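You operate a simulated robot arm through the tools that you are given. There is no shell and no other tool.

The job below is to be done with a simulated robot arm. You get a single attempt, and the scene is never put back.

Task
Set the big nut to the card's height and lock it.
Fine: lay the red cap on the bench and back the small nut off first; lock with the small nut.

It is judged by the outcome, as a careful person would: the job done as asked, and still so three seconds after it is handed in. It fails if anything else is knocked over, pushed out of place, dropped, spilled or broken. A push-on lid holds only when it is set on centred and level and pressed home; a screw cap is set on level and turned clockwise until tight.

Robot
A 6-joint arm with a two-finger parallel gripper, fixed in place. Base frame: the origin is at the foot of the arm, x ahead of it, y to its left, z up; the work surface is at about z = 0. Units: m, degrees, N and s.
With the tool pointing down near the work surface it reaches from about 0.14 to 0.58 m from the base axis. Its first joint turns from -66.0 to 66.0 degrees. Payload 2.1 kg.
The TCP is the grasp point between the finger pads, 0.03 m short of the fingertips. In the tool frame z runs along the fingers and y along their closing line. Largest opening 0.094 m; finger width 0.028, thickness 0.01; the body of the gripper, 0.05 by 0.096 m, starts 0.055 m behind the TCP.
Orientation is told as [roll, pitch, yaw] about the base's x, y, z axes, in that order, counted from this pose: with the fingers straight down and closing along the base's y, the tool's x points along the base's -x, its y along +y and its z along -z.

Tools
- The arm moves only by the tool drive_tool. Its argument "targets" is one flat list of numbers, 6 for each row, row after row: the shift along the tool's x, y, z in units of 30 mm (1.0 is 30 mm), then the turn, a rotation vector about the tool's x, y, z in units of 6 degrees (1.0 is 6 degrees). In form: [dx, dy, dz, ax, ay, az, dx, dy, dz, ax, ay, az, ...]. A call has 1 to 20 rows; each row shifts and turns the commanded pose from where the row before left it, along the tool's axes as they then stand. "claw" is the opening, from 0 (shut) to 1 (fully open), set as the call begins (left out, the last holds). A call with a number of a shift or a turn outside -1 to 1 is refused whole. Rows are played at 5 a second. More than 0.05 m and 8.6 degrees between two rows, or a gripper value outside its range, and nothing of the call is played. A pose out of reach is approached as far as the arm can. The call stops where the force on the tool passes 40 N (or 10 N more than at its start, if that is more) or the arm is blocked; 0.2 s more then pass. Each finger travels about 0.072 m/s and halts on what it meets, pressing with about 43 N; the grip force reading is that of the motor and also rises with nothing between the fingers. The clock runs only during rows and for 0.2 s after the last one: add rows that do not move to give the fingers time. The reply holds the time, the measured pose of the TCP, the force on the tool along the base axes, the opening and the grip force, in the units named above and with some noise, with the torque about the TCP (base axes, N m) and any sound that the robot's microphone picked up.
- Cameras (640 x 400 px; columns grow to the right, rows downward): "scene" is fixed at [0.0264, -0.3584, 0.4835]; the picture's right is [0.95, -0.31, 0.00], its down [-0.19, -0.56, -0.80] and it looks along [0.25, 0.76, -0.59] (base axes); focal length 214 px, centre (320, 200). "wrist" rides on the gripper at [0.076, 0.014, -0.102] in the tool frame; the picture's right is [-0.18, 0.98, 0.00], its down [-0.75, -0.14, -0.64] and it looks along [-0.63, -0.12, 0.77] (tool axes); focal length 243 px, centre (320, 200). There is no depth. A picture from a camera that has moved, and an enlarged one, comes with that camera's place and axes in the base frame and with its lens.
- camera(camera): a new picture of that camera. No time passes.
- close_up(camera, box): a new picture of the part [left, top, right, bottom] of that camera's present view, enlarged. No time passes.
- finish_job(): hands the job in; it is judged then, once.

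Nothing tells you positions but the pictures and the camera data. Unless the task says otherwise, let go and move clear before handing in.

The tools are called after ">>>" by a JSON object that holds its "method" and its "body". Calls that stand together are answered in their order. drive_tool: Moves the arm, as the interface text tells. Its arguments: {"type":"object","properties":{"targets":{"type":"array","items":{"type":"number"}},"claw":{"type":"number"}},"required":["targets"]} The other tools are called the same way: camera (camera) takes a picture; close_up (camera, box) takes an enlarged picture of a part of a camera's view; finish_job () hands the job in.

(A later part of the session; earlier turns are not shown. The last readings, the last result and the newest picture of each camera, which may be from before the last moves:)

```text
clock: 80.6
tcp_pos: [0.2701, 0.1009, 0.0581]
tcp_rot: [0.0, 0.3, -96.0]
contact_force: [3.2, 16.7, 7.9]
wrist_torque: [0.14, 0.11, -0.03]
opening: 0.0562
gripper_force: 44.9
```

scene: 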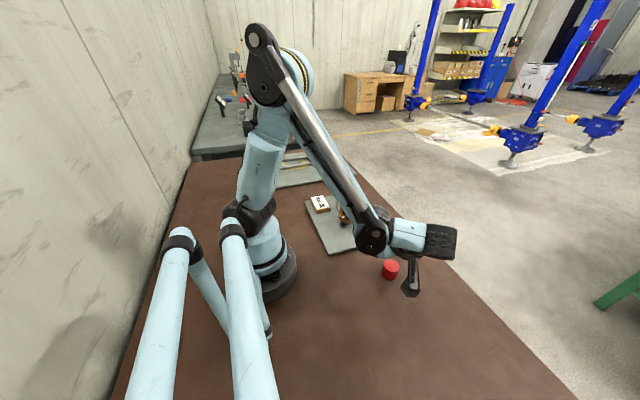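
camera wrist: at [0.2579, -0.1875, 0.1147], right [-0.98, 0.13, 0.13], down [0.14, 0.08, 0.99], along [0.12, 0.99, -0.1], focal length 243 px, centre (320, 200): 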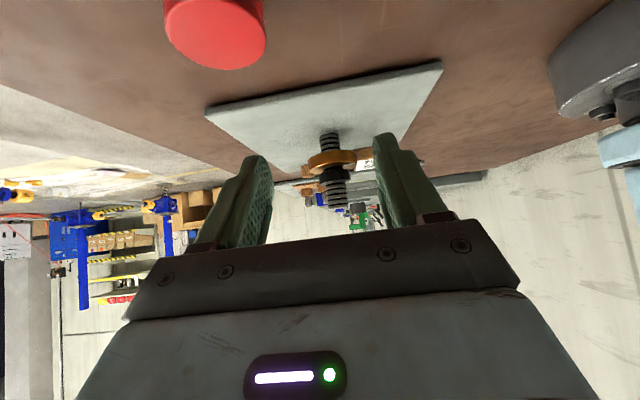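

>>> {"method": "drive_tool", "body": {"targets": [0.03, 0, 0, 0, 0, 0, 0, 0, 0, 0, 0, 0]}}

>>> {"method": "drive_tool", "body": {"targets": [0, 0, 0.0067, 0, 0, 1, 0, 0, 0.0067, 0, 0, 1, 0, 0, 0.0067, 0, 0, 1, 0, 0, 0.0067, 0, 0, 1, 0, 0, 0.0067, 0, 0, 1, 0, 0, 0.0067, 0, 0, 1, 0, 0, 0.0067, 0, 0, 1, 0, 0, 0.0067, 0, 0, 1, 0, 0, 0, 0, 0, 0]}}

>>> {"method": "close_up", "body": {"camera": "wrist", "box": [200, 60, 440, 240]}}

>>> {"method": "close_up", "body": {"camera": "scene", "box": [322, 180, 370, 230]}}

```text
clock: 81.2
tcp_pos: [0.2701, 0.1003, 0.0572]
tcp_rot: [0.0, 0.0, -96.1]
contact_force: [1.8, 8.4, 5.8]
wrist_torque: [1.45, -0.2, -0.02]
opening: 0.0565
gripper_force: 44.6
```

```text
clock: 83.2
tcp_pos: [0.2713, 0.1006, 0.0559]
tcp_rot: [0.0, 0.1, -144.1]
contact_force: [-1.1, 1.4, 3.9]
wrist_torque: [-0.43, 0.37, 1.43]
opening: 0.0565
gripper_force: 44.5
```

```text
2.22 times, centred on (320, 150) of wrist
camera zoom: at [0.3421, 0.1334, 0.1587], right [0.43, -0.9, 0.0], down [-0.69, -0.33, 0.64], along [-0.58, -0.28, -0.77], focal length 539 px, centre (320, 311)
```

zoom: 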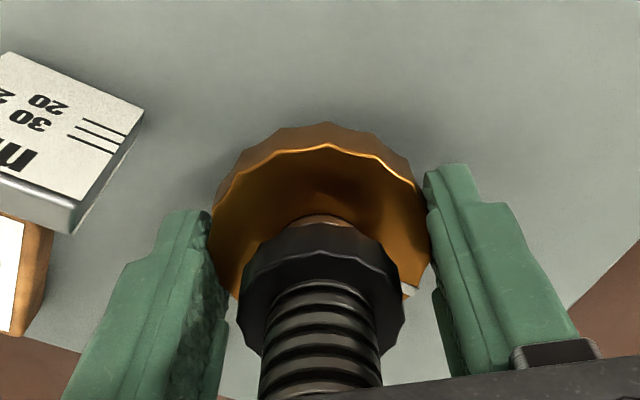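

```text
8.00 times, centred on (346, 205) of scene
camera zoom: at [0.0264, -0.3584, 0.4835], right [0.95, -0.31, 0.0], down [-0.19, -0.56, -0.8], along [0.25, 0.76, -0.59], focal length 1716 px, centre (112, 160)
```

zoom: 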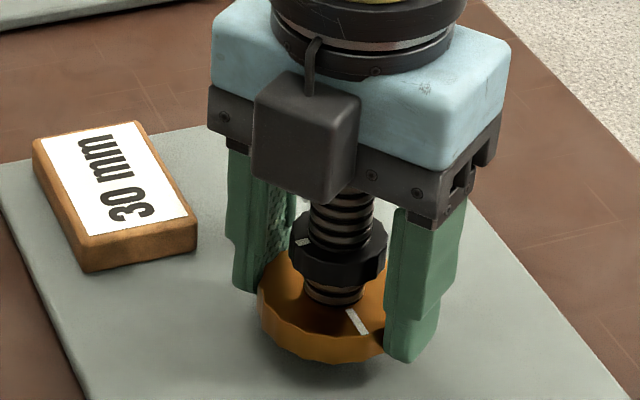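

After 300 degrees in total the grip is still firm, but a 1.4 N·m resisting torque has just appeared. I'll hold still, read again, and look more closely.

>>> {"method": "drive_tool", "body": {"targets": [0, 0, 0, 0, 0, 0, 0, 0, 0, 0, 0, 0]}}

>>> {"method": "close_up", "body": {"camera": "scene", "box": [328, 202, 368, 227]}}

>>> {"method": "camera", "body": {"camera": "wrist"}}

>>> {"method": "camera", "body": {"camera": "scene"}}

```text
clock: 83.8
tcp_pos: [0.2704, 0.1011, 0.0564]
tcp_rot: [0.0, 0.1, -144.0]
contact_force: [0.4, 2.0, 3.1]
wrist_torque: [-0.61, 0.49, 1.18]
opening: 0.0565
gripper_force: 45.2
```

```text
16.00 times, centred on (348, 214) of scene
camera zoom: at [0.0264, -0.3584, 0.4835], right [0.95, -0.31, 0.0], down [-0.19, -0.56, -0.8], along [0.25, 0.76, -0.59], focal length 3432 px, centre (-128, -32)
```

zoom: 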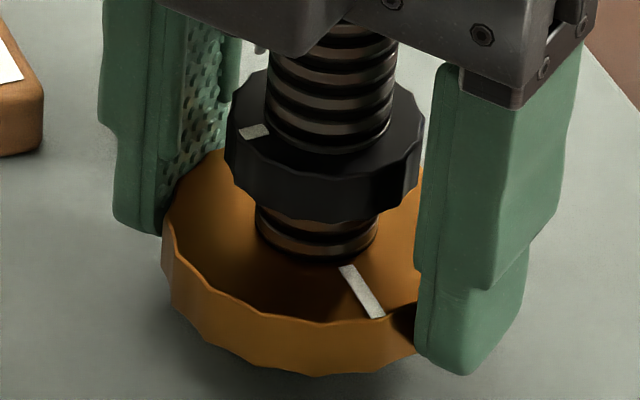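

```text
taken
camera wrist: at [0.3421, 0.1333, 0.1587], right [0.43, -0.9, 0.0], down [-0.69, -0.33, 0.64], along [-0.58, -0.27, -0.77], focal length 243 px, centre (320, 200)
```

wrist: 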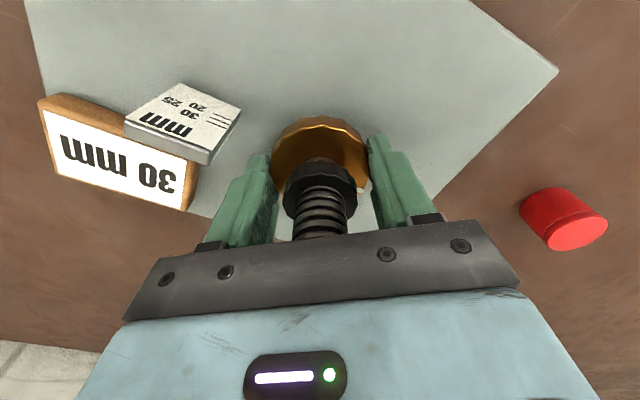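

```text
taken
```

scene: 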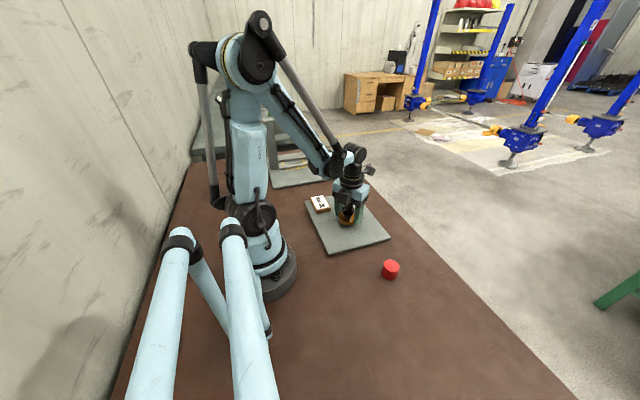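

The nut has dropped about 10 mm, but something now resists further clockwise turning. I'll back off 6 degrees and see whether the torque disappears.

>>> {"method": "drive_tool", "body": {"targets": [0, 0, -0.0033, 0, 0, -0.5, 0, 0, 0, 0, 0, 0]}}

>>> {"method": "drive_tool", "body": {"targets": [0, 0, -0.0033, 0, 0, -0.5, 0, 0, 0, 0, 0, 0]}}

>>> {"method": "drive_tool", "body": {"targets": [0, 0, -0.0067, 0, 0, -1, 0, 0, 0, 0, 0, 0]}}

```text
clock: 84.4
tcp_pos: [0.2699, 0.0999, 0.0564]
tcp_rot: [0.0, 0.1, -141.1]
contact_force: [0.1, 1.8, -2.0]
wrist_torque: [0.12, 0.2, 0.02]
opening: 0.0564
gripper_force: 45.3
```

```text
clock: 85.0
tcp_pos: [0.2705, 0.1008, 0.0557]
tcp_rot: [-0.1, 0.0, -138.0]
contact_force: [-0.1, -1.0, -4.5]
wrist_torque: [0.62, -0.2, 0.0]
opening: 0.0566
gripper_force: 45.1
```

```text
clock: 85.6
tcp_pos: [0.2699, 0.1007, 0.0571]
tcp_rot: [0.0, 0.0, -131.8]
contact_force: [-1.8, 0.8, 0.4]
wrist_torque: [0.43, -0.4, 0.01]
opening: 0.0566
gripper_force: 44.6
```

The torque vanished at once, so the nut met a hard lower stop near 30 mm top / 17 mm underside. If that is the travel limit, the 20 and 25 lines could only be reached by the nut's underside, so I'll confirm the stop by regripping at another wrist angle.

>>> {"method": "drive_tool", "body": {"targets": [0, 0, 0, 0, 0, 0, 0, 0, 0, 0, 0, 0, 0, 0, 0, 0, 0, 0], "claw": 0.72}}

>>> {"method": "drive_tool", "body": {"targets": [0, 0, 0, 0, 0, -1, 0, 0, 0, 0, 0, -1, 0, 0, 0, 0, 0, -1, 0, 0, 0, 0, 0, -1, 0, 0, 0, 0, 0, -1, 0, 0, 0, 0, 0, -1, 0, 0, 0, 0, 0, -1, 0, 0, 0, 0, 0, -1, 0, 0, 0, 0, 0, -1, 0, 0, 0, 0, 0, -1, 0, 0, 0, 0, 0, 0]}}

>>> {"method": "close_up", "body": {"camera": "wrist", "box": [200, 60, 440, 240]}}

>>> {"method": "close_up", "body": {"camera": "scene", "box": [328, 202, 368, 227]}}

```text
clock: 86.4
tcp_pos: [0.2709, 0.0999, 0.0572]
tcp_rot: [0.0, 0.1, -132.0]
contact_force: [0.3, -0.4, 0.0]
wrist_torque: [-0.02, 0.0, 0.01]
opening: 0.0675
gripper_force: 0.0
```

```text
clock: 88.8
tcp_pos: [0.2709, 0.1008, 0.0581]
tcp_rot: [0.1, 0.0, -71.9]
contact_force: [-0.2, -0.7, 0.7]
wrist_torque: [0.0, 0.02, 0.01]
opening: 0.0679
gripper_force: 0.0
```

```text
2.22 times, centred on (320, 150) of wrist
camera zoom: at [0.2618, 0.177, 0.1595], right [0.99, 0.13, 0.0], down [0.1, -0.76, 0.64], along [0.08, -0.64, -0.77], focal length 539 px, centre (320, 311)
```

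zoom: 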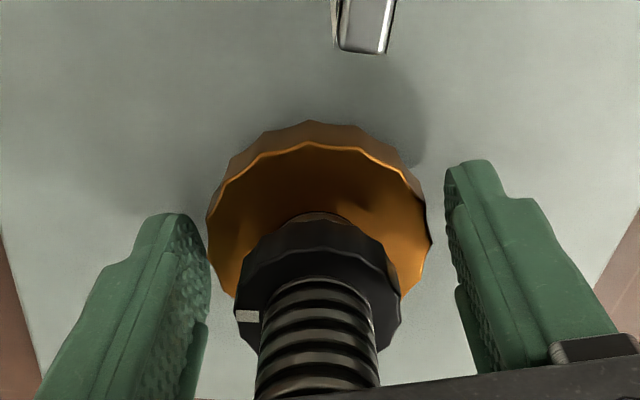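

```text
16.00 times, centred on (348, 214) of scene
camera zoom: at [0.0264, -0.3584, 0.4835], right [0.95, -0.31, 0.0], down [-0.19, -0.56, -0.8], along [0.25, 0.76, -0.59], focal length 3432 px, centre (-128, -32)
```

zoom: 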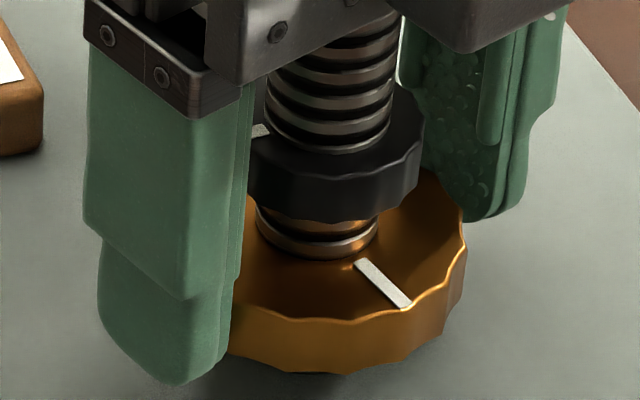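

>>> {"method": "drive_tool", "body": {"targets": [0, 0, 0, 0, 0, 0, 0, 0, 0, 0, 0, 0, 0, 0, 0, 0, 0, 0], "claw": 0}}

>>> {"method": "drive_tool", "body": {"targets": [0, 0, 0.0067, 0, 0, 1, 0, 0, 0, 0, 0, 0]}}

>>> {"method": "drive_tool", "body": {"targets": [0, 0, 0.0033, 0, 0, 0.5, 0, 0, 0, 0, 0, 0]}}

>>> {"method": "drive_tool", "body": {"targets": [0, 0, 0.0033, 0, 0, 0.5, 0, 0, 0, 0, 0, 0]}}

>>> {"method": "drive_tool", "body": {"targets": [0, 0, 0.0033, 0, 0, 0.5, 0, 0, 0, 0, 0, 0]}}

```text
clock: 89.6
tcp_pos: [0.27, 0.1007, 0.0571]
tcp_rot: [0.0, 0.0, -72.0]
contact_force: [-7.5, -1.5, 0.5]
wrist_torque: [-0.15, 0.15, -0.03]
opening: 0.0569
gripper_force: 45.0
```

```text
clock: 90.2
tcp_pos: [0.2709, 0.1015, 0.0564]
tcp_rot: [0.0, 0.1, -78.1]
contact_force: [-10.0, -6.0, 7.6]
wrist_torque: [0.35, 0.43, -0.04]
opening: 0.0567
gripper_force: 44.5
```

```text
clock: 90.8
tcp_pos: [0.2704, 0.099, 0.0567]
tcp_rot: [-0.1, 0.1, -81.1]
contact_force: [-11.6, -4.5, 10.1]
wrist_torque: [-0.17, 0.31, -0.03]
opening: 0.0571
gripper_force: 44.6
```

```text
clock: 91.4
tcp_pos: [0.2696, 0.0993, 0.057]
tcp_rot: [0.0, 0.0, -84.0]
contact_force: [-10.0, -3.3, 7.3]
wrist_torque: [-0.46, 0.34, 0.55]
opening: 0.057
gripper_force: 45.0
```

```text
clock: 92.0
tcp_pos: [0.2704, 0.1, 0.056]
tcp_rot: [0.0, 0.0, -87.2]
contact_force: [-12.9, -5.0, 5.7]
wrist_torque: [0.13, 0.18, 0.27]
opening: 0.0568
gripper_force: 45.4
```

The stop recurs at the same nut angle, so it is the travel limit: underside about 17 mm. Only the underside can reach all three gauge lines, so the height is read at the underside, and 27 to 30 mm means going up, which is why the small nut had to be backed off first. I'll relieve the side load and start turning the big nut back up.

>>> {"method": "drive_tool", "body": {"targets": [0, -0.03, -0.0067, 0, 0, -1, 0, 0, 0, 0, 0, 0]}}

>>> {"method": "drive_tool", "body": {"targets": [0, 0, -0.0067, 0, 0, -1, 0, 0, -0.0067, 0, 0, -1, 0, 0, -0.0067, 0, 0, -1, 0, 0, -0.0067, 0, 0, -1, 0, 0, -0.0067, 0, 0, -1, 0, 0, -0.0067, 0, 0, -1, 0, 0, -0.0067, 0, 0, -1, 0, 0, -0.0067, 0, 0, -1, 0, 0, -0.0067, 0, 0, -1, 0, 0, -0.0067, 0, 0, -1, 0, 0, 0, 0, 0, 0]}}

>>> {"method": "close_up", "body": {"camera": "wrist", "box": [200, 60, 440, 240]}}

```text
clock: 92.6
tcp_pos: [0.2685, 0.1002, 0.0564]
tcp_rot: [0.1, 0.0, -81.1]
contact_force: [-0.4, -3.7, -1.4]
wrist_torque: [0.15, 0.61, -0.01]
opening: 0.0567
gripper_force: 45.0
```

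```text
clock: 95.0
tcp_pos: [0.2697, 0.0996, 0.0581]
tcp_rot: [0.1, -0.2, -21.0]
contact_force: [12.7, -8.5, 3.4]
wrist_torque: [-0.25, -0.43, -0.03]
opening: 0.0568
gripper_force: 44.4
```

```text
2.22 times, centred on (320, 150) of wrist
camera zoom: at [0.2048, 0.1404, 0.1608], right [0.52, 0.85, 0.0], down [0.65, -0.4, 0.64], along [0.55, -0.34, -0.77], focal length 539 px, centre (320, 311)
```

zoom: 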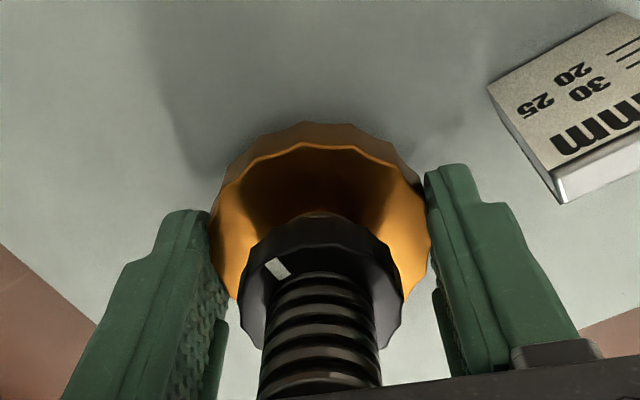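

The nut is rising with the grip. I'll relieve the side load and continue counter-clockwise another 84 degrees.

>>> {"method": "drive_tool", "body": {"targets": [-0.035, -0.005, 0, 0, 0, 0, 0, 0, 0, 0, 0, 0]}}

>>> {"method": "drive_tool", "body": {"targets": [0, 0, -0.0067, 0, 0, -1, 0, 0, -0.0067, 0, 0, -1, 0, 0, -0.0067, 0, 0, -1, 0, 0, -0.0067, 0, 0, -1, 0, 0, -0.0067, 0, 0, -1, 0, 0, -0.0067, 0, 0, -1, 0, 0, -0.0067, 0, 0, -1, 0, 0, -0.0067, 0, 0, -1, 0, 0, -0.0067, 0, 0, -1, 0, 0, -0.0067, 0, 0, -1, 0, 0, -0.0067, 0, 0, -1, 0, 0, -0.0067, 0, 0, -1, 0, 0, -0.0067, 0, 0, -1, 0, 0, -0.0067, 0, 0, -1, 0, 0, 0, 0, 0, 0]}}

```text
clock: 95.6
tcp_pos: [0.27, 0.1001, 0.0579]
tcp_rot: [0.1, 0.1, -21.0]
contact_force: [-1.6, -2.7, 6.4]
wrist_torque: [-0.62, -0.79, -0.03]
opening: 0.0565
gripper_force: 44.7
```

```text
clock: 98.8
tcp_pos: [0.2696, 0.1007, 0.0614]
tcp_rot: [0.1, 0.0, 63.1]
contact_force: [-11.9, 0.7, 0.2]
wrist_torque: [-0.62, 0.81, 0.04]
opening: 0.0564
gripper_force: 45.0
```

>>> {"method": "drive_tool", "body": {"targets": [0.008, 0.025, 0, 0, 0, 0, 0, 0, 0, 0, 0, 0]}}

>>> {"method": "drive_tool", "body": {"targets": [0, 0, -0.0067, 0, 0, -1, 0, 0, -0.0067, 0, 0, -1, 0, 0, -0.0067, 0, 0, -1, 0, 0, -0.0067, 0, 0, -1, 0, 0, -0.0067, 0, 0, -1, 0, 0, -0.0067, 0, 0, -1, 0, 0, -0.0067, 0, 0, -1, 0, 0, -0.0067, 0, 0, -1, 0, 0, -0.0067, 0, 0, -1, 0, 0, -0.0067, 0, 0, -1, 0, 0, -0.0067, 0, 0, -1, 0, 0, -0.0067, 0, 0, -1, 0, 0, -0.0067, 0, 0, -1, 0, 0, -0.0067, 0, 0, -1, 0, 0, -0.0067, 0, 0, -1, 0, 0, 0, 0, 0, 0]}}

>>> {"method": "close_up", "body": {"camera": "wrist", "box": [200, 60, 440, 240]}}

>>> {"method": "close_up", "body": {"camera": "scene", "box": [328, 202, 368, 227]}}

```text
clock: 99.4
tcp_pos: [0.2696, 0.1, 0.0606]
tcp_rot: [-0.2, 0.1, 63.0]
contact_force: [-3.1, -5.3, -3.1]
wrist_torque: [-0.13, 0.71, 0.0]
opening: 0.0563
gripper_force: 45.4
```

```text
clock: 102.8
tcp_pos: [0.2703, 0.0995, 0.0643]
tcp_rot: [0.0, 0.1, 153.1]
contact_force: [12.5, -9.2, -0.4]
wrist_torque: [-0.05, -0.34, 0.0]
opening: 0.0561
gripper_force: 44.6
```

```text
2.22 times, centred on (320, 150) of wrist
camera zoom: at [0.3328, 0.0525, 0.1669], right [-0.61, -0.79, 0.0], down [-0.61, 0.47, 0.64], along [-0.51, 0.39, -0.77], focal length 539 px, centre (320, 311)
```

zoom: 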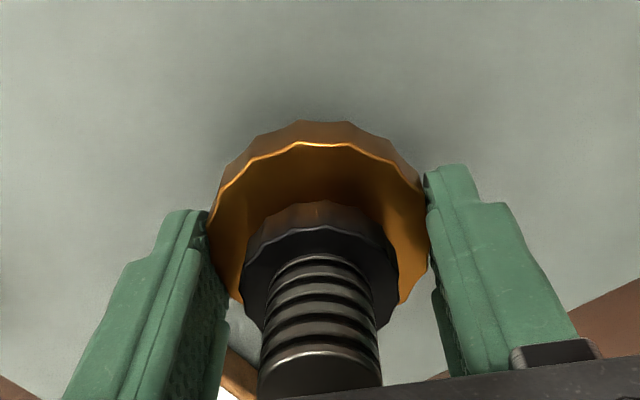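

```text
16.00 times, centred on (348, 214) of scene
camera zoom: at [0.0264, -0.3584, 0.4835], right [0.95, -0.31, 0.0], down [-0.19, -0.56, -0.8], along [0.25, 0.76, -0.59], focal length 3432 px, centre (-128, -32)
```

zoom: 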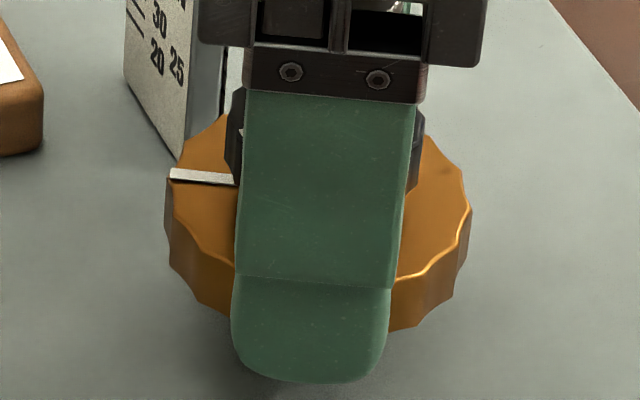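

The mark shows the nut at about -57 degrees from its start, underside about 25.1 mm, so roughly 147 degrees more is needed. I'll release, swing the wrist back clockwise with fingers open, and regrip.

>>> {"method": "drive_tool", "body": {"targets": [0, 0, 0, 0, 0, 0, 0, 0, 0, 0, 0, 0, 0, 0, 0, 0, 0, 0], "claw": 0.72}}

>>> {"method": "drive_tool", "body": {"targets": [0, 0, 0, 0, 0, 1, 0, 0, 0, 0, 0, 1, 0, 0, 0, 0, 0, 1, 0, 0, 0, 0, 0, 1, 0, 0, 0, 0, 0, 1, 0, 0, 0, 0, 0, 1, 0, 0, 0, 0, 0, 1, 0, 0, 0, 0, 0, 1, 0, 0, 0, 0, 0, 1, 0, 0, 0, 0, 0, 1, 0, 0, 0, 0, 0, 1, 0, 0, 0, 0, 0, 1, 0, 0, 0, 0, 0, 1, 0, 0, 0, 0, 0, 1, 0, 0, 0, 0, 0, 1, 0, 0, 0, 0, 0, 0]}}

>>> {"method": "drive_tool", "body": {"targets": [0, 0, 0, 0, 0, 1, 0, 0, 0, 0, 0, 1, 0, 0, 0, 0, 0, 1, 0, 0, 0, 0, 0, 1, 0, 0, 0, 0, 0, 1, 0, 0, 0, 0, 0, 1, 0, 0, 0, 0, 0, 1, 0, 0, 0, 0, 0, 1, 0, 0, 0, 0, 0, 1, 0, 0, 0, 0, 0, 1, 0, 0, 0, 0, 0, 1, 0, 0, 0, 0, 0, 1, 0, 0, 0, 0, 0, 1, 0, 0, 0, 0, 0, 1, 0, 0, 0, 0, 0, 0]}}

>>> {"method": "close_up", "body": {"camera": "wrist", "box": [200, 60, 440, 240]}}

>>> {"method": "close_up", "body": {"camera": "scene", "box": [322, 180, 370, 230]}}

```text
clock: 103.6
tcp_pos: [0.2705, 0.1, 0.0649]
tcp_rot: [0.0, 0.0, 153.0]
contact_force: [-0.1, -0.9, -0.9]
wrist_torque: [0.0, -0.01, 0.0]
opening: 0.0677
gripper_force: 0.1
```

```text
clock: 107.0
tcp_pos: [0.2705, 0.0996, 0.0635]
tcp_rot: [0.0, 0.0, 63.0]
contact_force: [0.4, -0.7, -0.6]
wrist_torque: [-0.01, -0.02, 0.02]
opening: 0.0677
gripper_force: 0.0
```

```text
clock: 110.2
tcp_pos: [0.269, 0.0993, 0.0654]
tcp_rot: [0.0, 0.0, -21.1]
contact_force: [-0.7, 0.4, -0.6]
wrist_torque: [0.02, 0.0, -0.02]
opening: 0.0677
gripper_force: 0.2
```

```text
2.22 times, centred on (320, 150) of wrist
camera zoom: at [0.2053, 0.1406, 0.1666], right [0.53, 0.85, 0.0], down [0.65, -0.4, 0.64], along [0.55, -0.34, -0.77], focal length 539 px, centre (320, 311)
```

zoom: 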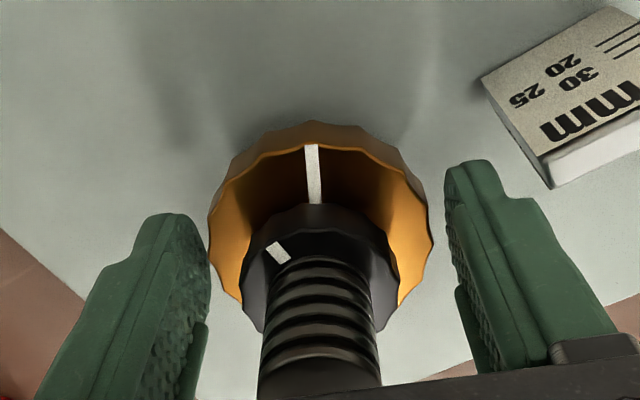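

```text
8.00 times, centred on (346, 205) of scene
camera zoom: at [0.0264, -0.3584, 0.4835], right [0.95, -0.31, 0.0], down [-0.19, -0.56, -0.8], along [0.25, 0.76, -0.59], focal length 1716 px, centre (112, 160)
```

zoom: 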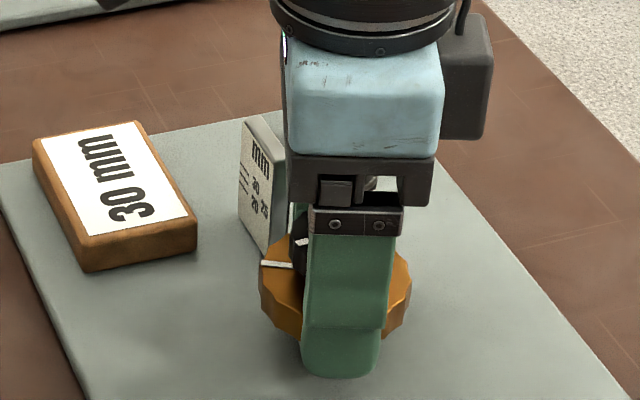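

>>> {"method": "drive_tool", "body": {"targets": [0, 0, 0, 0, 0, 0, 0, 0, 0, 0, 0, 0, 0, 0, 0, 0, 0, 0], "claw": 0}}

>>> {"method": "drive_tool", "body": {"targets": [0, 0, -0.0067, 0, 0, -1, 0, 0, -0.0067, 0, 0, -1, 0, 0, -0.0067, 0, 0, -1, 0, 0, -0.0067, 0, 0, -1, 0, 0, -0.0067, 0, 0, -1, 0, 0, -0.0067, 0, 0, -1, 0, 0, -0.0067, 0, 0, -1, 0, 0, -0.0067, 0, 0, -1, 0, 0, -0.0067, 0, 0, -1, 0, 0, -0.0067, 0, 0, -1, 0, 0, 0, 0, 0, 0]}}

```text
clock: 111.0
tcp_pos: [0.2695, 0.1, 0.0643]
tcp_rot: [-0.1, 0.0, -21.0]
contact_force: [-0.7, -3.3, -0.2]
wrist_torque: [-0.03, 0.09, -0.01]
opening: 0.0572
gripper_force: 44.8
```

```text
clock: 113.4
tcp_pos: [0.2686, 0.1007, 0.0667]
tcp_rot: [0.0, 0.0, 39.1]
contact_force: [4.5, -12.8, 5.1]
wrist_torque: [-0.14, 0.21, 0.01]
opening: 0.0571
gripper_force: 44.9
```

>>> {"method": "drive_tool", "body": {"targets": [0.006, -0.025, -0.003, 0, 0, 0, 0, 0, 0, 0, 0, 0]}}

>>> {"method": "drive_tool", "body": {"targets": [0, 0, -0.0067, 0, 0, -1, 0, 0, -0.0067, 0, 0, -1, 0, 0, -0.0067, 0, 0, -1, 0, 0, -0.0067, 0, 0, -1, 0, 0, -0.0067, 0, 0, -1, 0, 0, -0.0067, 0, 0, -1, 0, 0, -0.0067, 0, 0, -1, 0, 0, -0.0067, 0, 0, -1, 0, 0, -0.0067, 0, 0, -1, 0, 0, -0.0067, 0, 0, -1, 0, 0, 0, 0, 0, 0]}}

>>> {"method": "close_up", "body": {"camera": "scene", "box": [328, 202, 368, 227]}}

>>> {"method": "close_up", "body": {"camera": "wrist", "box": [200, 60, 440, 240]}}

```text
clock: 114.0
tcp_pos: [0.2697, 0.1001, 0.0664]
tcp_rot: [0.1, -0.1, 39.1]
contact_force: [3.7, -1.8, -6.6]
wrist_torque: [-0.88, -0.01, 0.05]
opening: 0.0569
gripper_force: 45.1
```

```text
clock: 116.4
tcp_pos: [0.2706, 0.1004, 0.0683]
tcp_rot: [-0.1, 0.0, 99.1]
contact_force: [6.6, 9.2, -8.1]
wrist_torque: [1.04, 0.1, 0.02]
opening: 0.057
gripper_force: 45.0
```

```text
16.00 times, centred on (348, 214) of scene
camera zoom: at [0.0264, -0.3584, 0.4835], right [0.95, -0.31, 0.0], down [-0.19, -0.56, -0.8], along [0.25, 0.76, -0.59], focal length 3432 px, centre (-128, -32)
```

zoom: 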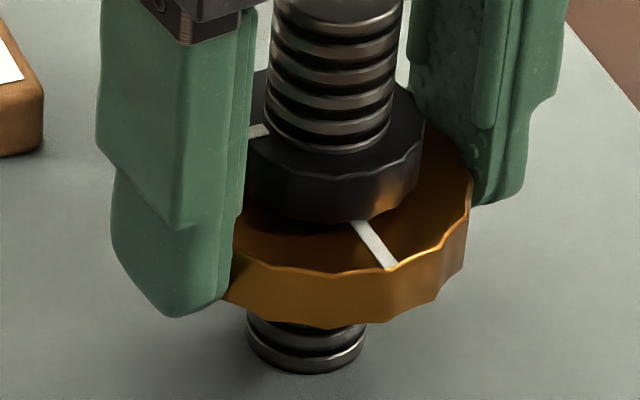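

```text
2.22 times, centred on (320, 150) of wrist
camera zoom: at [0.2694, 0.0217, 0.1707], right [-1.0, 0.03, 0.0], down [0.02, 0.77, 0.64], along [0.02, 0.64, -0.77], focal length 539 px, centre (320, 311)
```

zoom: 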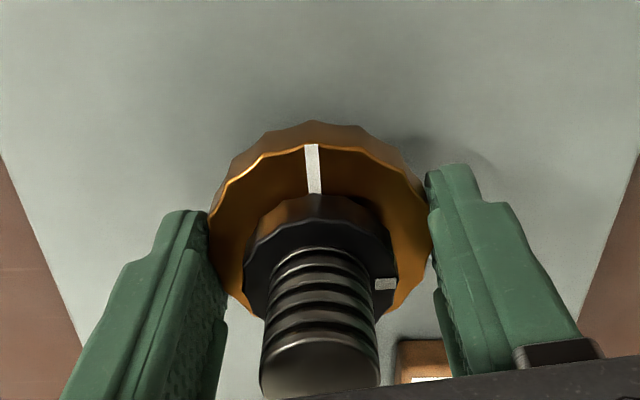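

The nut is now one full turn above its stop, underside about 29.0 mm. I'll relieve the small loads and turn a further 28 degrees to bring it to about 30 mm.

>>> {"method": "drive_tool", "body": {"targets": [-0.015, -0.015, 0.006, 0, 0, 0, 0, 0, 0, 0, 0, 0]}}

>>> {"method": "drive_tool", "body": {"targets": [0, 0, -0.0067, 0, 0, -1, 0, 0, -0.0067, 0, 0, -1, 0, 0, -0.0067, 0, 0, -1, 0, 0, -0.0067, 0, 0, -1, 0, 0, -0.0045, 0, 0, -0.667, 0, 0, 0, 0, 0, 0]}}

>>> {"method": "close_up", "body": {"camera": "scene", "box": [328, 202, 368, 227]}}

```text
clock: 117.0
tcp_pos: [0.2706, 0.0993, 0.0677]
tcp_rot: [-0.1, 0.1, 99.0]
contact_force: [-0.2, 7.3, 1.9]
wrist_torque: [0.91, -0.34, -0.01]
opening: 0.057
gripper_force: 45.2
```

```text
clock: 118.4
tcp_pos: [0.27, 0.0994, 0.0684]
tcp_rot: [0.1, 0.0, 127.0]
contact_force: [-4.0, 1.8, 18.4]
wrist_torque: [0.28, 0.61, -0.02]
opening: 0.057
gripper_force: 45.3
```

```text
16.00 times, centred on (348, 214) of scene
camera zoom: at [0.0264, -0.3584, 0.4834], right [0.95, -0.31, 0.0], down [-0.19, -0.56, -0.8], along [0.25, 0.76, -0.59], focal length 3432 px, centre (-128, -32)
```

zoom: 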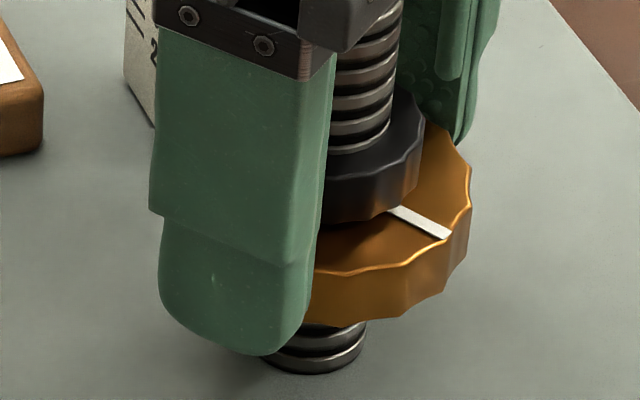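

I'll release here and go back to the low side view to measure the nut's underside accurately.

>>> {"method": "drive_tool", "body": {"targets": [0, 0, -0.01, 0, 0, 0, 0, 0, 0, 0, 0, 0, 0, 0, 0, 0, 0, 0, 0, 0, 0, 0, 0, 0], "claw": 0.72}}

>>> {"method": "drive_tool", "body": {"targets": [0, 0, -0.5, 0, 0, 0, 0, 0, -0.9, 0, 0, 0, 0, 0, -0.9, 0, 0, 0, 0, 0, -0.9, 0, 0, 0, 0, 0, -0.9, 0, 0, 0, 0, 0, 0, 0, 0, 1, 0, 0, 0, 0, 0, 1, 0, 0, 0, 0, 0, 1, 0, 0, 0, 0, 0, 1, 0, 0, 0, 0, 0, 1, 0, 0, 0, 0, 0, 1, 0, 0, 0, 0, 0, 0.167, 0, 0, 0, 0, 0, 0]}}

>>> {"method": "drive_tool", "body": {"targets": [0.9, 0, 0, 0, 0, 0, 0.9, 0, 0, 0, 0, 0, 0.9, 0, 0, 0, 0, 0, 0.9, 0, 0, 0, 0, 0, 0.9, 0, 0, 0, 0, 0, 0.9, 0, 0, 0, 0, 0, 0, 0, 0, 0, 0, 0]}}

>>> {"method": "drive_tool", "body": {"targets": [0, 0, 0, 0, -0.8333, 0, 0, 0, 0, 0, -0.8333, 0, 0, 0, 0, 0, -0.8333, 0, 0, 0, 0, 0, -0.8333, 0, 0, 0, 0, 0, -0.8333, 0, 0, 0, 0, 0, -0.8333, 0, 0, 0, 0, 0, -0.8333, 0, 0, 0, 0, 0, -0.8333, 0, 0, 0, 0, 0, -0.8333, 0, 0, 0, 0, 0, 0, 0]}}

>>> {"method": "drive_tool", "body": {"targets": [0.56, 0, 0.56, 0, 0, 0, 0.56, 0, 0.56, 0, 0, 0, 0.56, 0, 0.56, 0, 0, 0, 0.56, 0, 0.56, 0, 0, 0, 0, 0, 0, 0, 0, 0]}}

>>> {"method": "camera", "body": {"camera": "wrist"}}

```text
clock: 119.4
tcp_pos: [0.27, 0.1009, 0.0691]
tcp_rot: [0.0, -0.1, 127.0]
contact_force: [0.8, -0.3, 0.8]
wrist_torque: [-0.01, 0.01, -0.01]
opening: 0.0676
gripper_force: 0.1
```

```text
clock: 122.2
tcp_pos: [0.2692, 0.0994, 0.1923]
tcp_rot: [0.0, 0.1, 89.8]
contact_force: [0.0, -0.5, -0.2]
wrist_torque: [0.0, -0.01, 0.02]
opening: 0.0681
gripper_force: 0.0
```

```text
clock: 123.8
tcp_pos: [0.2707, -0.0626, 0.1927]
tcp_rot: [0.0, 0.0, 90.0]
contact_force: [-0.5, 0.3, -0.4]
wrist_torque: [0.01, -0.02, -0.02]
opening: 0.0676
gripper_force: 0.0
```

```text
clock: 126.0
tcp_pos: [0.2706, -0.0622, 0.1922]
tcp_rot: [-0.1, -45.1, 90.0]
contact_force: [-0.4, -0.1, -0.2]
wrist_torque: [0.0, -0.05, -0.01]
opening: 0.0679
gripper_force: 0.1
```

```text
clock: 127.2
tcp_pos: [0.2703, -0.0621, 0.0969]
tcp_rot: [0.0, -45.0, 90.1]
contact_force: [-0.7, 0.1, -0.4]
wrist_torque: [0.01, -0.02, -0.03]
opening: 0.0676
gripper_force: 0.1
```

```text
taken
camera wrist: at [0.258, -0.1889, 0.1155], right [-0.98, 0.13, 0.13], down [0.14, 0.08, 0.99], along [0.12, 0.99, -0.1], focal length 243 px, centre (320, 200)
```

wrist: 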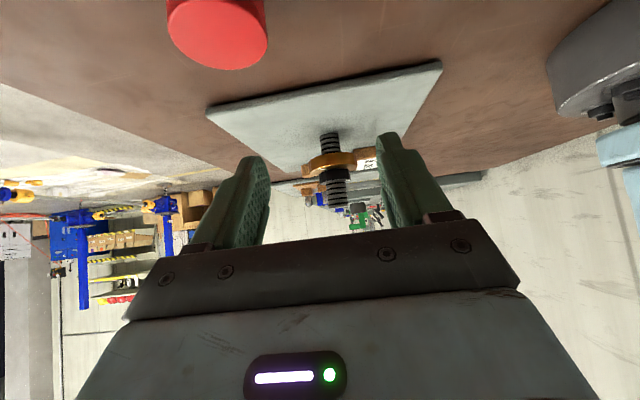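

Same low view as before. I'll take fine zooms to measure the underside, top face and rod base.

>>> {"method": "close_up", "body": {"camera": "wrist", "box": [312, 128, 352, 153]}}

>>> {"method": "close_up", "body": {"camera": "wrist", "box": [305, 145, 345, 170]}}

>>> {"method": "close_up", "body": {"camera": "wrist", "box": [300, 128, 372, 173]}}

>>> {"method": "close_up", "body": {"camera": "wrist", "box": [315, 160, 355, 185]}}

```text
16.00 times, centred on (332, 140) of wrist
camera zoom: at [0.258, -0.1889, 0.1155], right [-0.98, 0.13, 0.13], down [0.14, 0.08, 0.99], along [0.12, 0.99, -0.1], focal length 3882 px, centre (128, 1152)
```

zoom: 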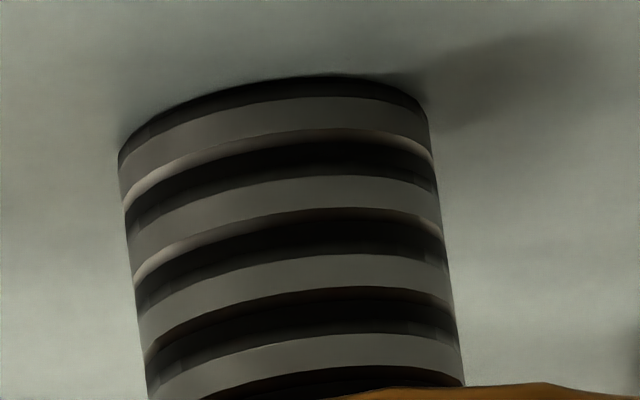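

```text
16.00 times, centred on (325, 158) of wrist
camera zoom: at [0.258, -0.1889, 0.1155], right [-0.98, 0.13, 0.13], down [0.14, 0.08, 0.99], along [0.12, 0.99, -0.1], focal length 3882 px, centre (240, 880)
```

zoom: 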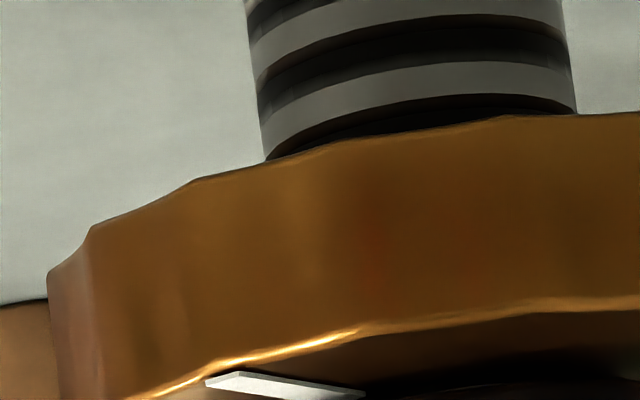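

```text
8.89 times, centred on (336, 150) of wrist
camera zoom: at [0.258, -0.1889, 0.1155], right [-0.98, 0.13, 0.13], down [0.14, 0.08, 0.99], along [0.12, 0.99, -0.1], focal length 2157 px, centre (178, 640)
```

zoom: 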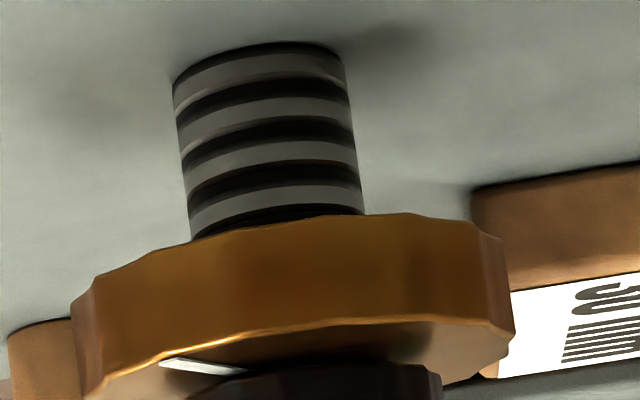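

```text
16.00 times, centred on (335, 172) of wrist
camera zoom: at [0.258, -0.1889, 0.1155], right [-0.98, 0.13, 0.13], down [0.14, 0.08, 0.99], along [0.12, 0.99, -0.1], focal length 3882 px, centre (80, 640)
```

zoom: 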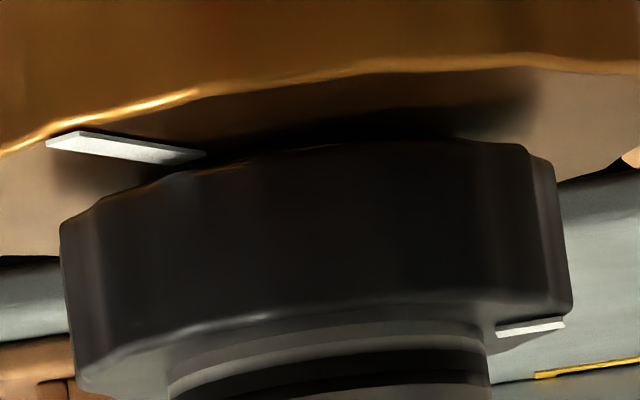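

Measured: underside 29.9–30.0 mm above the board and top face 43.1 mm, a rise of 3.0 mm from the start. Next I'll back out of this view and bring the small nut down to lock it.

>>> {"method": "drive_tool", "body": {"targets": [-0.56, 0, -0.56, 0, 0, 0, -0.56, 0, -0.56, 0, 0, 0, -0.56, 0, -0.56, 0, 0, 0, -0.56, 0, -0.56, 0, 0, 0, 0, 0, 0, 0, 0.8333, 0, 0, 0, 0, 0, 0.8333, 0, 0, 0, 0, 0, 0.8333, 0, 0, 0, 0, 0, 0.8333, 0, 0, 0, 0, 0, 0.8333, 0, 0, 0, 0, 0, 0.8333, 0, 0, 0, 0, 0, 0.8333, 0, 0, 0, 0, 0, 0.8333, 0, 0, 0, 0, 0, 0.8333, 0, 0, 0, 0, 0, 0, 0], "claw": 0.68}}

>>> {"method": "drive_tool", "body": {"targets": [-0.9, 0, 0, 0, 0, 0, -0.9, 0, 0, 0, 0, 0, -0.9, 0, 0, 0, 0, 0, -0.9, 0, 0, 0, 0, 0, -0.9, 0, 0, 0, 0, 0, -0.9, 0, 0, 0, 0, 0, 0, 0, 0, 0, 0, 0]}}

>>> {"method": "drive_tool", "body": {"targets": [0, 0, 0, 0, 0, 0]}}

>>> {"method": "drive_tool", "body": {"targets": [0, 0, 0, 0, 0, 0]}}

>>> {"method": "drive_tool", "body": {"targets": [0, 0, 0, 0, 0, 0]}}

>>> {"method": "close_up", "body": {"camera": "scene", "box": [328, 202, 368, 227]}}

>>> {"method": "close_up", "body": {"camera": "wrist", "box": [270, 50, 370, 150]}}

```text
clock: 130.2
tcp_pos: [0.2707, -0.0634, 0.193]
tcp_rot: [-0.1, 0.1, 89.9]
contact_force: [-1.0, 0.6, -0.1]
wrist_torque: [0.02, -0.02, 0.04]
opening: 0.0639
gripper_force: 0.0
```

```text
clock: 131.8
tcp_pos: [0.2702, 0.0997, 0.1927]
tcp_rot: [0.0, 0.0, 89.9]
contact_force: [-0.4, 1.0, 0.5]
wrist_torque: [0.01, -0.04, 0.0]
opening: 0.0639
gripper_force: 0.0
```

```text
clock: 132.2
tcp_pos: [0.2707, 0.0995, 0.1914]
tcp_rot: [0.0, 0.0, 90.0]
contact_force: [-0.2, 0.0, -0.7]
wrist_torque: [-0.01, -0.01, 0.01]
opening: 0.0641
gripper_force: 0.0
```

```text
clock: 132.6
tcp_pos: [0.2708, 0.0999, 0.1927]
tcp_rot: [0.1, 0.0, 89.9]
contact_force: [-0.3, -0.5, 1.0]
wrist_torque: [0.01, -0.02, 0.03]
opening: 0.0637
gripper_force: 0.0
```

```text
clock: 133.0
tcp_pos: [0.2698, 0.0989, 0.1933]
tcp_rot: [0.0, 0.0, 90.0]
contact_force: [-0.1, -1.3, 0.2]
wrist_torque: [0.0, -0.02, -0.02]
opening: 0.0638
gripper_force: 0.0
```

```text
16.00 times, centred on (348, 214) of scene
camera zoom: at [0.0264, -0.3584, 0.4835], right [0.95, -0.31, 0.0], down [-0.19, -0.56, -0.8], along [0.25, 0.76, -0.59], focal length 3432 px, centre (-128, -32)
```

zoom: 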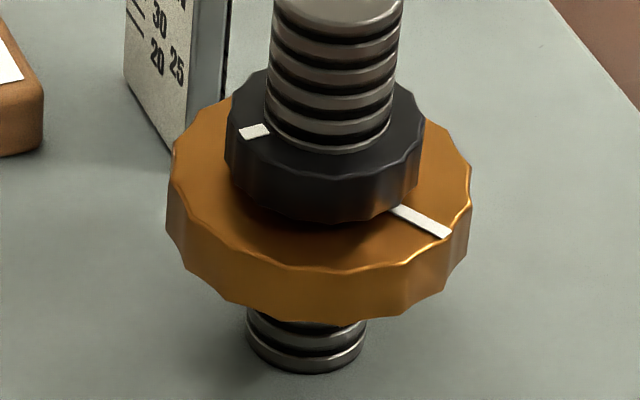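

```text
4.00 times, centred on (320, 100) of wrist
camera zoom: at [0.2572, 0.023, 0.295], right [-0.98, 0.18, 0.0], down [0.14, 0.75, 0.64], along [0.12, 0.63, -0.77], focal length 970 px, centre (320, 600)
```

zoom: 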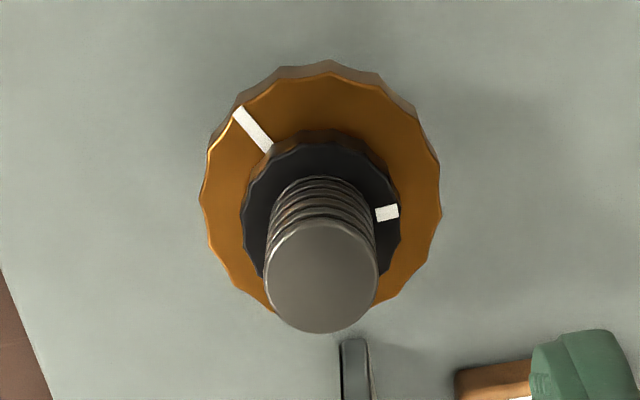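

I'll centre on the axis (about -0.4, +0.8 mm away) and lower around the small nut, keeping the tips a few millimetres above the big nut.

>>> {"method": "drive_tool", "body": {"targets": [-0.025, 0.013, 0, 0, 0, 0, 0, 0, 0.75, 0, 0, 0, 0, 0, 0.75, 0, 0, 0, 0, 0, 0.75, 0, 0, 0, 0, 0, 0.75, 0, 0, 0, 0, 0, 0.44, 0, 0, 0, 0, 0, 0, 0, 0, 0], "claw": 0.68}}

>>> {"method": "close_up", "body": {"camera": "scene", "box": [328, 202, 368, 227]}}

>>> {"method": "close_up", "body": {"camera": "wrist", "box": [200, 60, 440, 240]}}

```text
clock: 134.6
tcp_pos: [0.2701, 0.1006, 0.0888]
tcp_rot: [0.0, 0.0, 90.0]
contact_force: [0.4, -0.1, -0.6]
wrist_torque: [0.0, -0.01, -0.02]
opening: 0.0637
gripper_force: 0.0
```

```text
16.00 times, centred on (348, 214) of scene
camera zoom: at [0.0264, -0.3584, 0.4835], right [0.95, -0.31, 0.0], down [-0.19, -0.56, -0.8], along [0.25, 0.76, -0.59], focal length 3432 px, centre (-128, -32)
```

zoom: 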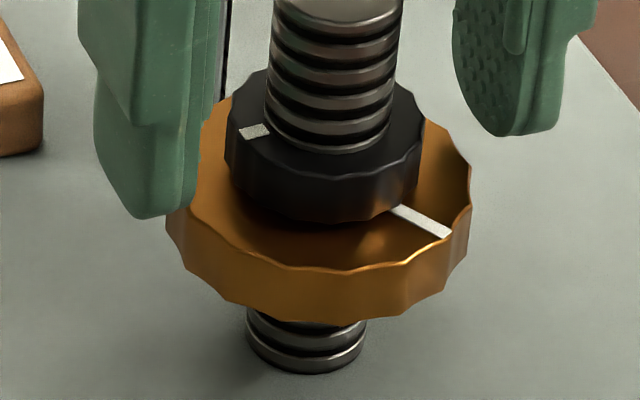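

```text
2.22 times, centred on (320, 150) of wrist
camera zoom: at [0.2575, 0.024, 0.1912], right [-0.98, 0.18, 0.0], down [0.14, 0.75, 0.64], along [0.12, 0.63, -0.77], focal length 539 px, centre (320, 311)
```

zoom: 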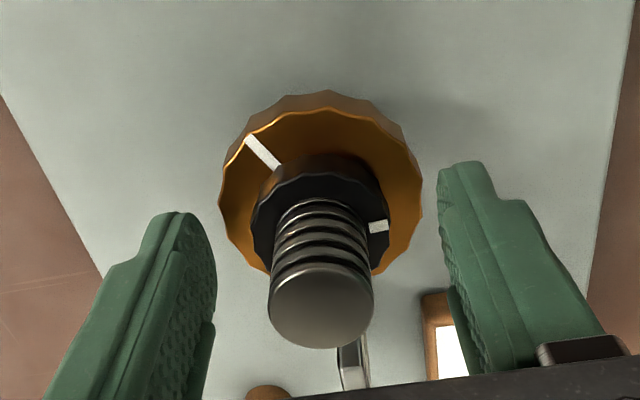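

Tips are at small-nut height and clear of the big nut. I'll close on the small nut.

>>> {"method": "drive_tool", "body": {"targets": [0, 0, 0, 0, 0, 0, 0, 0, 0, 0, 0, 0, 0, 0, 0, 0, 0, 0], "claw": 0}}

>>> {"method": "drive_tool", "body": {"targets": [0, 0, 0.0067, 0, 0, 1, 0, 0, 0.0067, 0, 0, 1, 0, 0, 0.0067, 0, 0, 1, 0, 0, 0.0067, 0, 0, 1, 0, 0, 0.0067, 0, 0, 1, 0, 0, 0, 0, 0, 0]}}

>>> {"method": "close_up", "body": {"camera": "scene", "box": [328, 202, 368, 227]}}

```text
clock: 135.4
tcp_pos: [0.2693, 0.0998, 0.0882]
tcp_rot: [-0.1, 0.0, 90.1]
contact_force: [-6.4, -1.3, -2.3]
wrist_torque: [0.11, -0.09, -0.04]
opening: 0.0361
gripper_force: 45.1
```

```text
clock: 136.8
tcp_pos: [0.2704, 0.1009, 0.0877]
tcp_rot: [-0.2, 0.1, 60.0]
contact_force: [2.2, -5.4, -6.6]
wrist_torque: [0.11, 0.05, -0.01]
opening: 0.0361
gripper_force: 45.5
```

```text
16.00 times, centred on (348, 214) of scene
camera zoom: at [0.0264, -0.3584, 0.4835], right [0.95, -0.31, 0.0], down [-0.19, -0.56, -0.8], along [0.25, 0.76, -0.59], focal length 3432 px, centre (-128, -32)
```

zoom: 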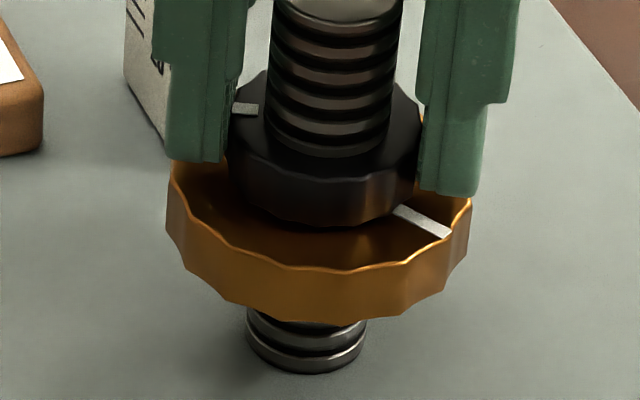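

Small nut turns cleanly and the big nut's mark is unchanged. Contact should come after about 30 degrees more, so I'll take 24 degrees and then small steps watching the torque.

>>> {"method": "drive_tool", "body": {"targets": [0, 0, 0.0067, 0, 0, 1, 0, 0, 0.0067, 0, 0, 1, 0, 0, 0.0067, 0, 0, 1, 0, 0, 0.0067, 0, 0, 1, 0, 0, 0, 0, 0, 0]}}

>>> {"method": "drive_tool", "body": {"targets": [0, 0, 0.0033, 0, 0, 0.5, 0, 0, 0, 0, 0, 0]}}

>>> {"method": "drive_tool", "body": {"targets": [0, 0, 0.0033, 0, 0, 0.5, 0, 0, 0, 0, 0, 0]}}

>>> {"method": "close_up", "body": {"camera": "scene", "box": [328, 202, 368, 227]}}

```text
clock: 138.0
tcp_pos: [0.2701, 0.1002, 0.0869]
tcp_rot: [-0.1, -0.1, 35.9]
contact_force: [18.1, -7.8, -11.9]
wrist_torque: [-0.26, 0.13, 0.02]
opening: 0.0363
gripper_force: 44.4
```

```text
clock: 138.6
tcp_pos: [0.2701, 0.0999, 0.0869]
tcp_rot: [-0.1, -0.2, 32.9]
contact_force: [22.3, -6.0, -19.0]
wrist_torque: [-0.25, 0.16, 0.01]
opening: 0.0362
gripper_force: 44.4
```

```text
clock: 139.2
tcp_pos: [0.2694, 0.1004, 0.0869]
tcp_rot: [-0.1, -0.2, 29.9]
contact_force: [19.5, -7.1, -12.5]
wrist_torque: [0.01, -0.34, 0.03]
opening: 0.036
gripper_force: 44.7
```

```text
16.00 times, centred on (348, 214) of scene
camera zoom: at [0.0264, -0.3584, 0.4835], right [0.95, -0.31, 0.0], down [-0.19, -0.56, -0.8], along [0.25, 0.76, -0.59], focal length 3432 px, centre (-128, -32)
```

zoom: 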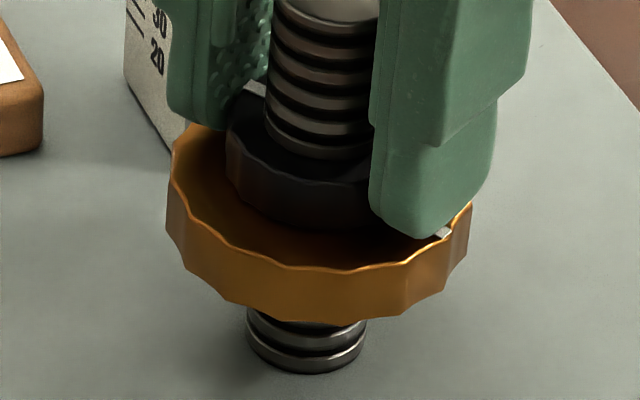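

>>> {"method": "drive_tool", "body": {"targets": [-0.03, -0.03, 0.01, 0, 0, 0, 0, 0, 0, 0, 0, 0]}}

>>> {"method": "drive_tool", "body": {"targets": [0, 0, 0.0033, 0, 0, 0.5, 0, 0, 0, 0, 0, 0]}}

>>> {"method": "drive_tool", "body": {"targets": [0, 0, 0.0033, 0, 0, 0.5, 0, 0, 0, 0, 0, 0]}}

>>> {"method": "close_up", "body": {"camera": "scene", "box": [328, 202, 368, 227]}}

```text
clock: 139.8
tcp_pos: [0.2701, 0.1008, 0.0873]
tcp_rot: [0.2, 0.1, 30.0]
contact_force: [0.8, -3.8, 2.2]
wrist_torque: [0.12, -1.17, -0.01]
opening: 0.0364
gripper_force: 45.5
```

```text
clock: 140.4
tcp_pos: [0.2711, 0.1, 0.0863]
tcp_rot: [0.1, 0.1, 27.0]
contact_force: [-4.2, -2.8, 18.0]
wrist_torque: [-0.04, -0.29, -0.03]
opening: 0.0361
gripper_force: 45.1
```

```text
clock: 141.0
tcp_pos: [0.2718, 0.1008, 0.0868]
tcp_rot: [0.0, 0.1, 23.9]
contact_force: [-9.3, -2.0, 21.9]
wrist_torque: [-0.25, 0.41, -0.06]
opening: 0.0363
gripper_force: 45.3
```

```text
16.00 times, centred on (348, 214) of scene
camera zoom: at [0.0263, -0.3584, 0.4834], right [0.95, -0.31, 0.0], down [-0.19, -0.56, -0.8], along [0.25, 0.76, -0.59], focal length 3432 px, centre (-128, -32)
```

zoom: 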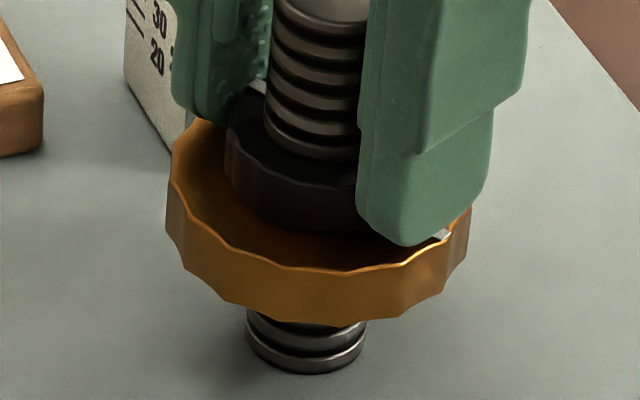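

>>> {"method": "close_up", "body": {"camera": "wrist", "box": [200, 60, 440, 240]}}

>>> {"method": "drive_tool", "body": {"targets": [0, 0, -0.01, 0, 0, 0, 0, 0, 0, 0, 0, 0]}}

>>> {"method": "drive_tool", "body": {"targets": [0, 0, 0, 0, 0, 0.5, 0, 0, 0, 0, 0, 0]}}

>>> {"method": "close_up", "body": {"camera": "wrist", "box": [200, 60, 440, 240]}}

```text
2.22 times, centred on (320, 150) of wrist
camera zoom: at [0.1968, 0.0821, 0.1892], right [-0.23, 0.97, 0.0], down [0.75, 0.18, 0.64], along [0.62, 0.15, -0.77], focal length 539 px, centre (320, 311)
```

zoom: 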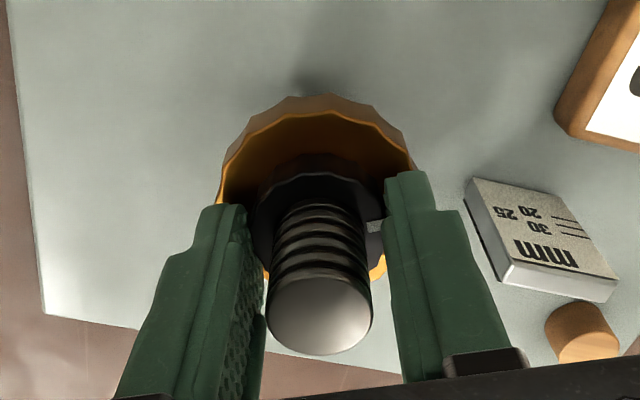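

```text
clock: 141.6
tcp_pos: [0.2705, 0.1001, 0.0868]
tcp_rot: [0.0, 0.0, 24.0]
contact_force: [-9.3, -2.0, 7.0]
wrist_torque: [-0.56, 0.94, -0.03]
opening: 0.0362
gripper_force: 45.1
```

```text
clock: 142.2
tcp_pos: [0.2699, 0.0998, 0.0878]
tcp_rot: [0.0, 0.0, 21.0]
contact_force: [-14.6, -2.6, 0.2]
wrist_torque: [-0.2, -0.13, -0.01]
opening: 0.0362
gripper_force: 44.9
```

```text
2.22 times, centred on (320, 150) of wrist
camera zoom: at [0.1959, 0.0859, 0.1892], right [-0.18, 0.98, 0.0], down [0.75, 0.14, 0.64], along [0.63, 0.12, -0.77], focal length 539 px, centre (320, 311)
```

zoom: 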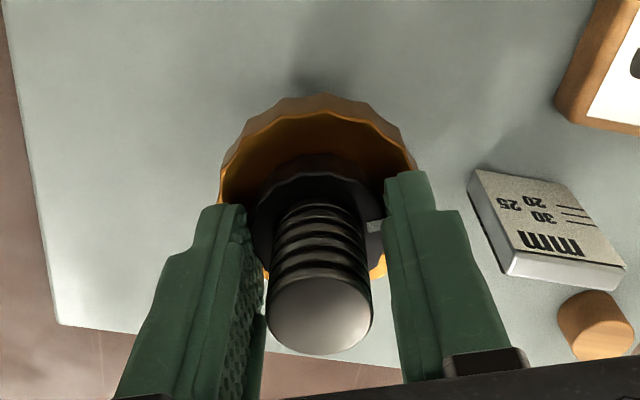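

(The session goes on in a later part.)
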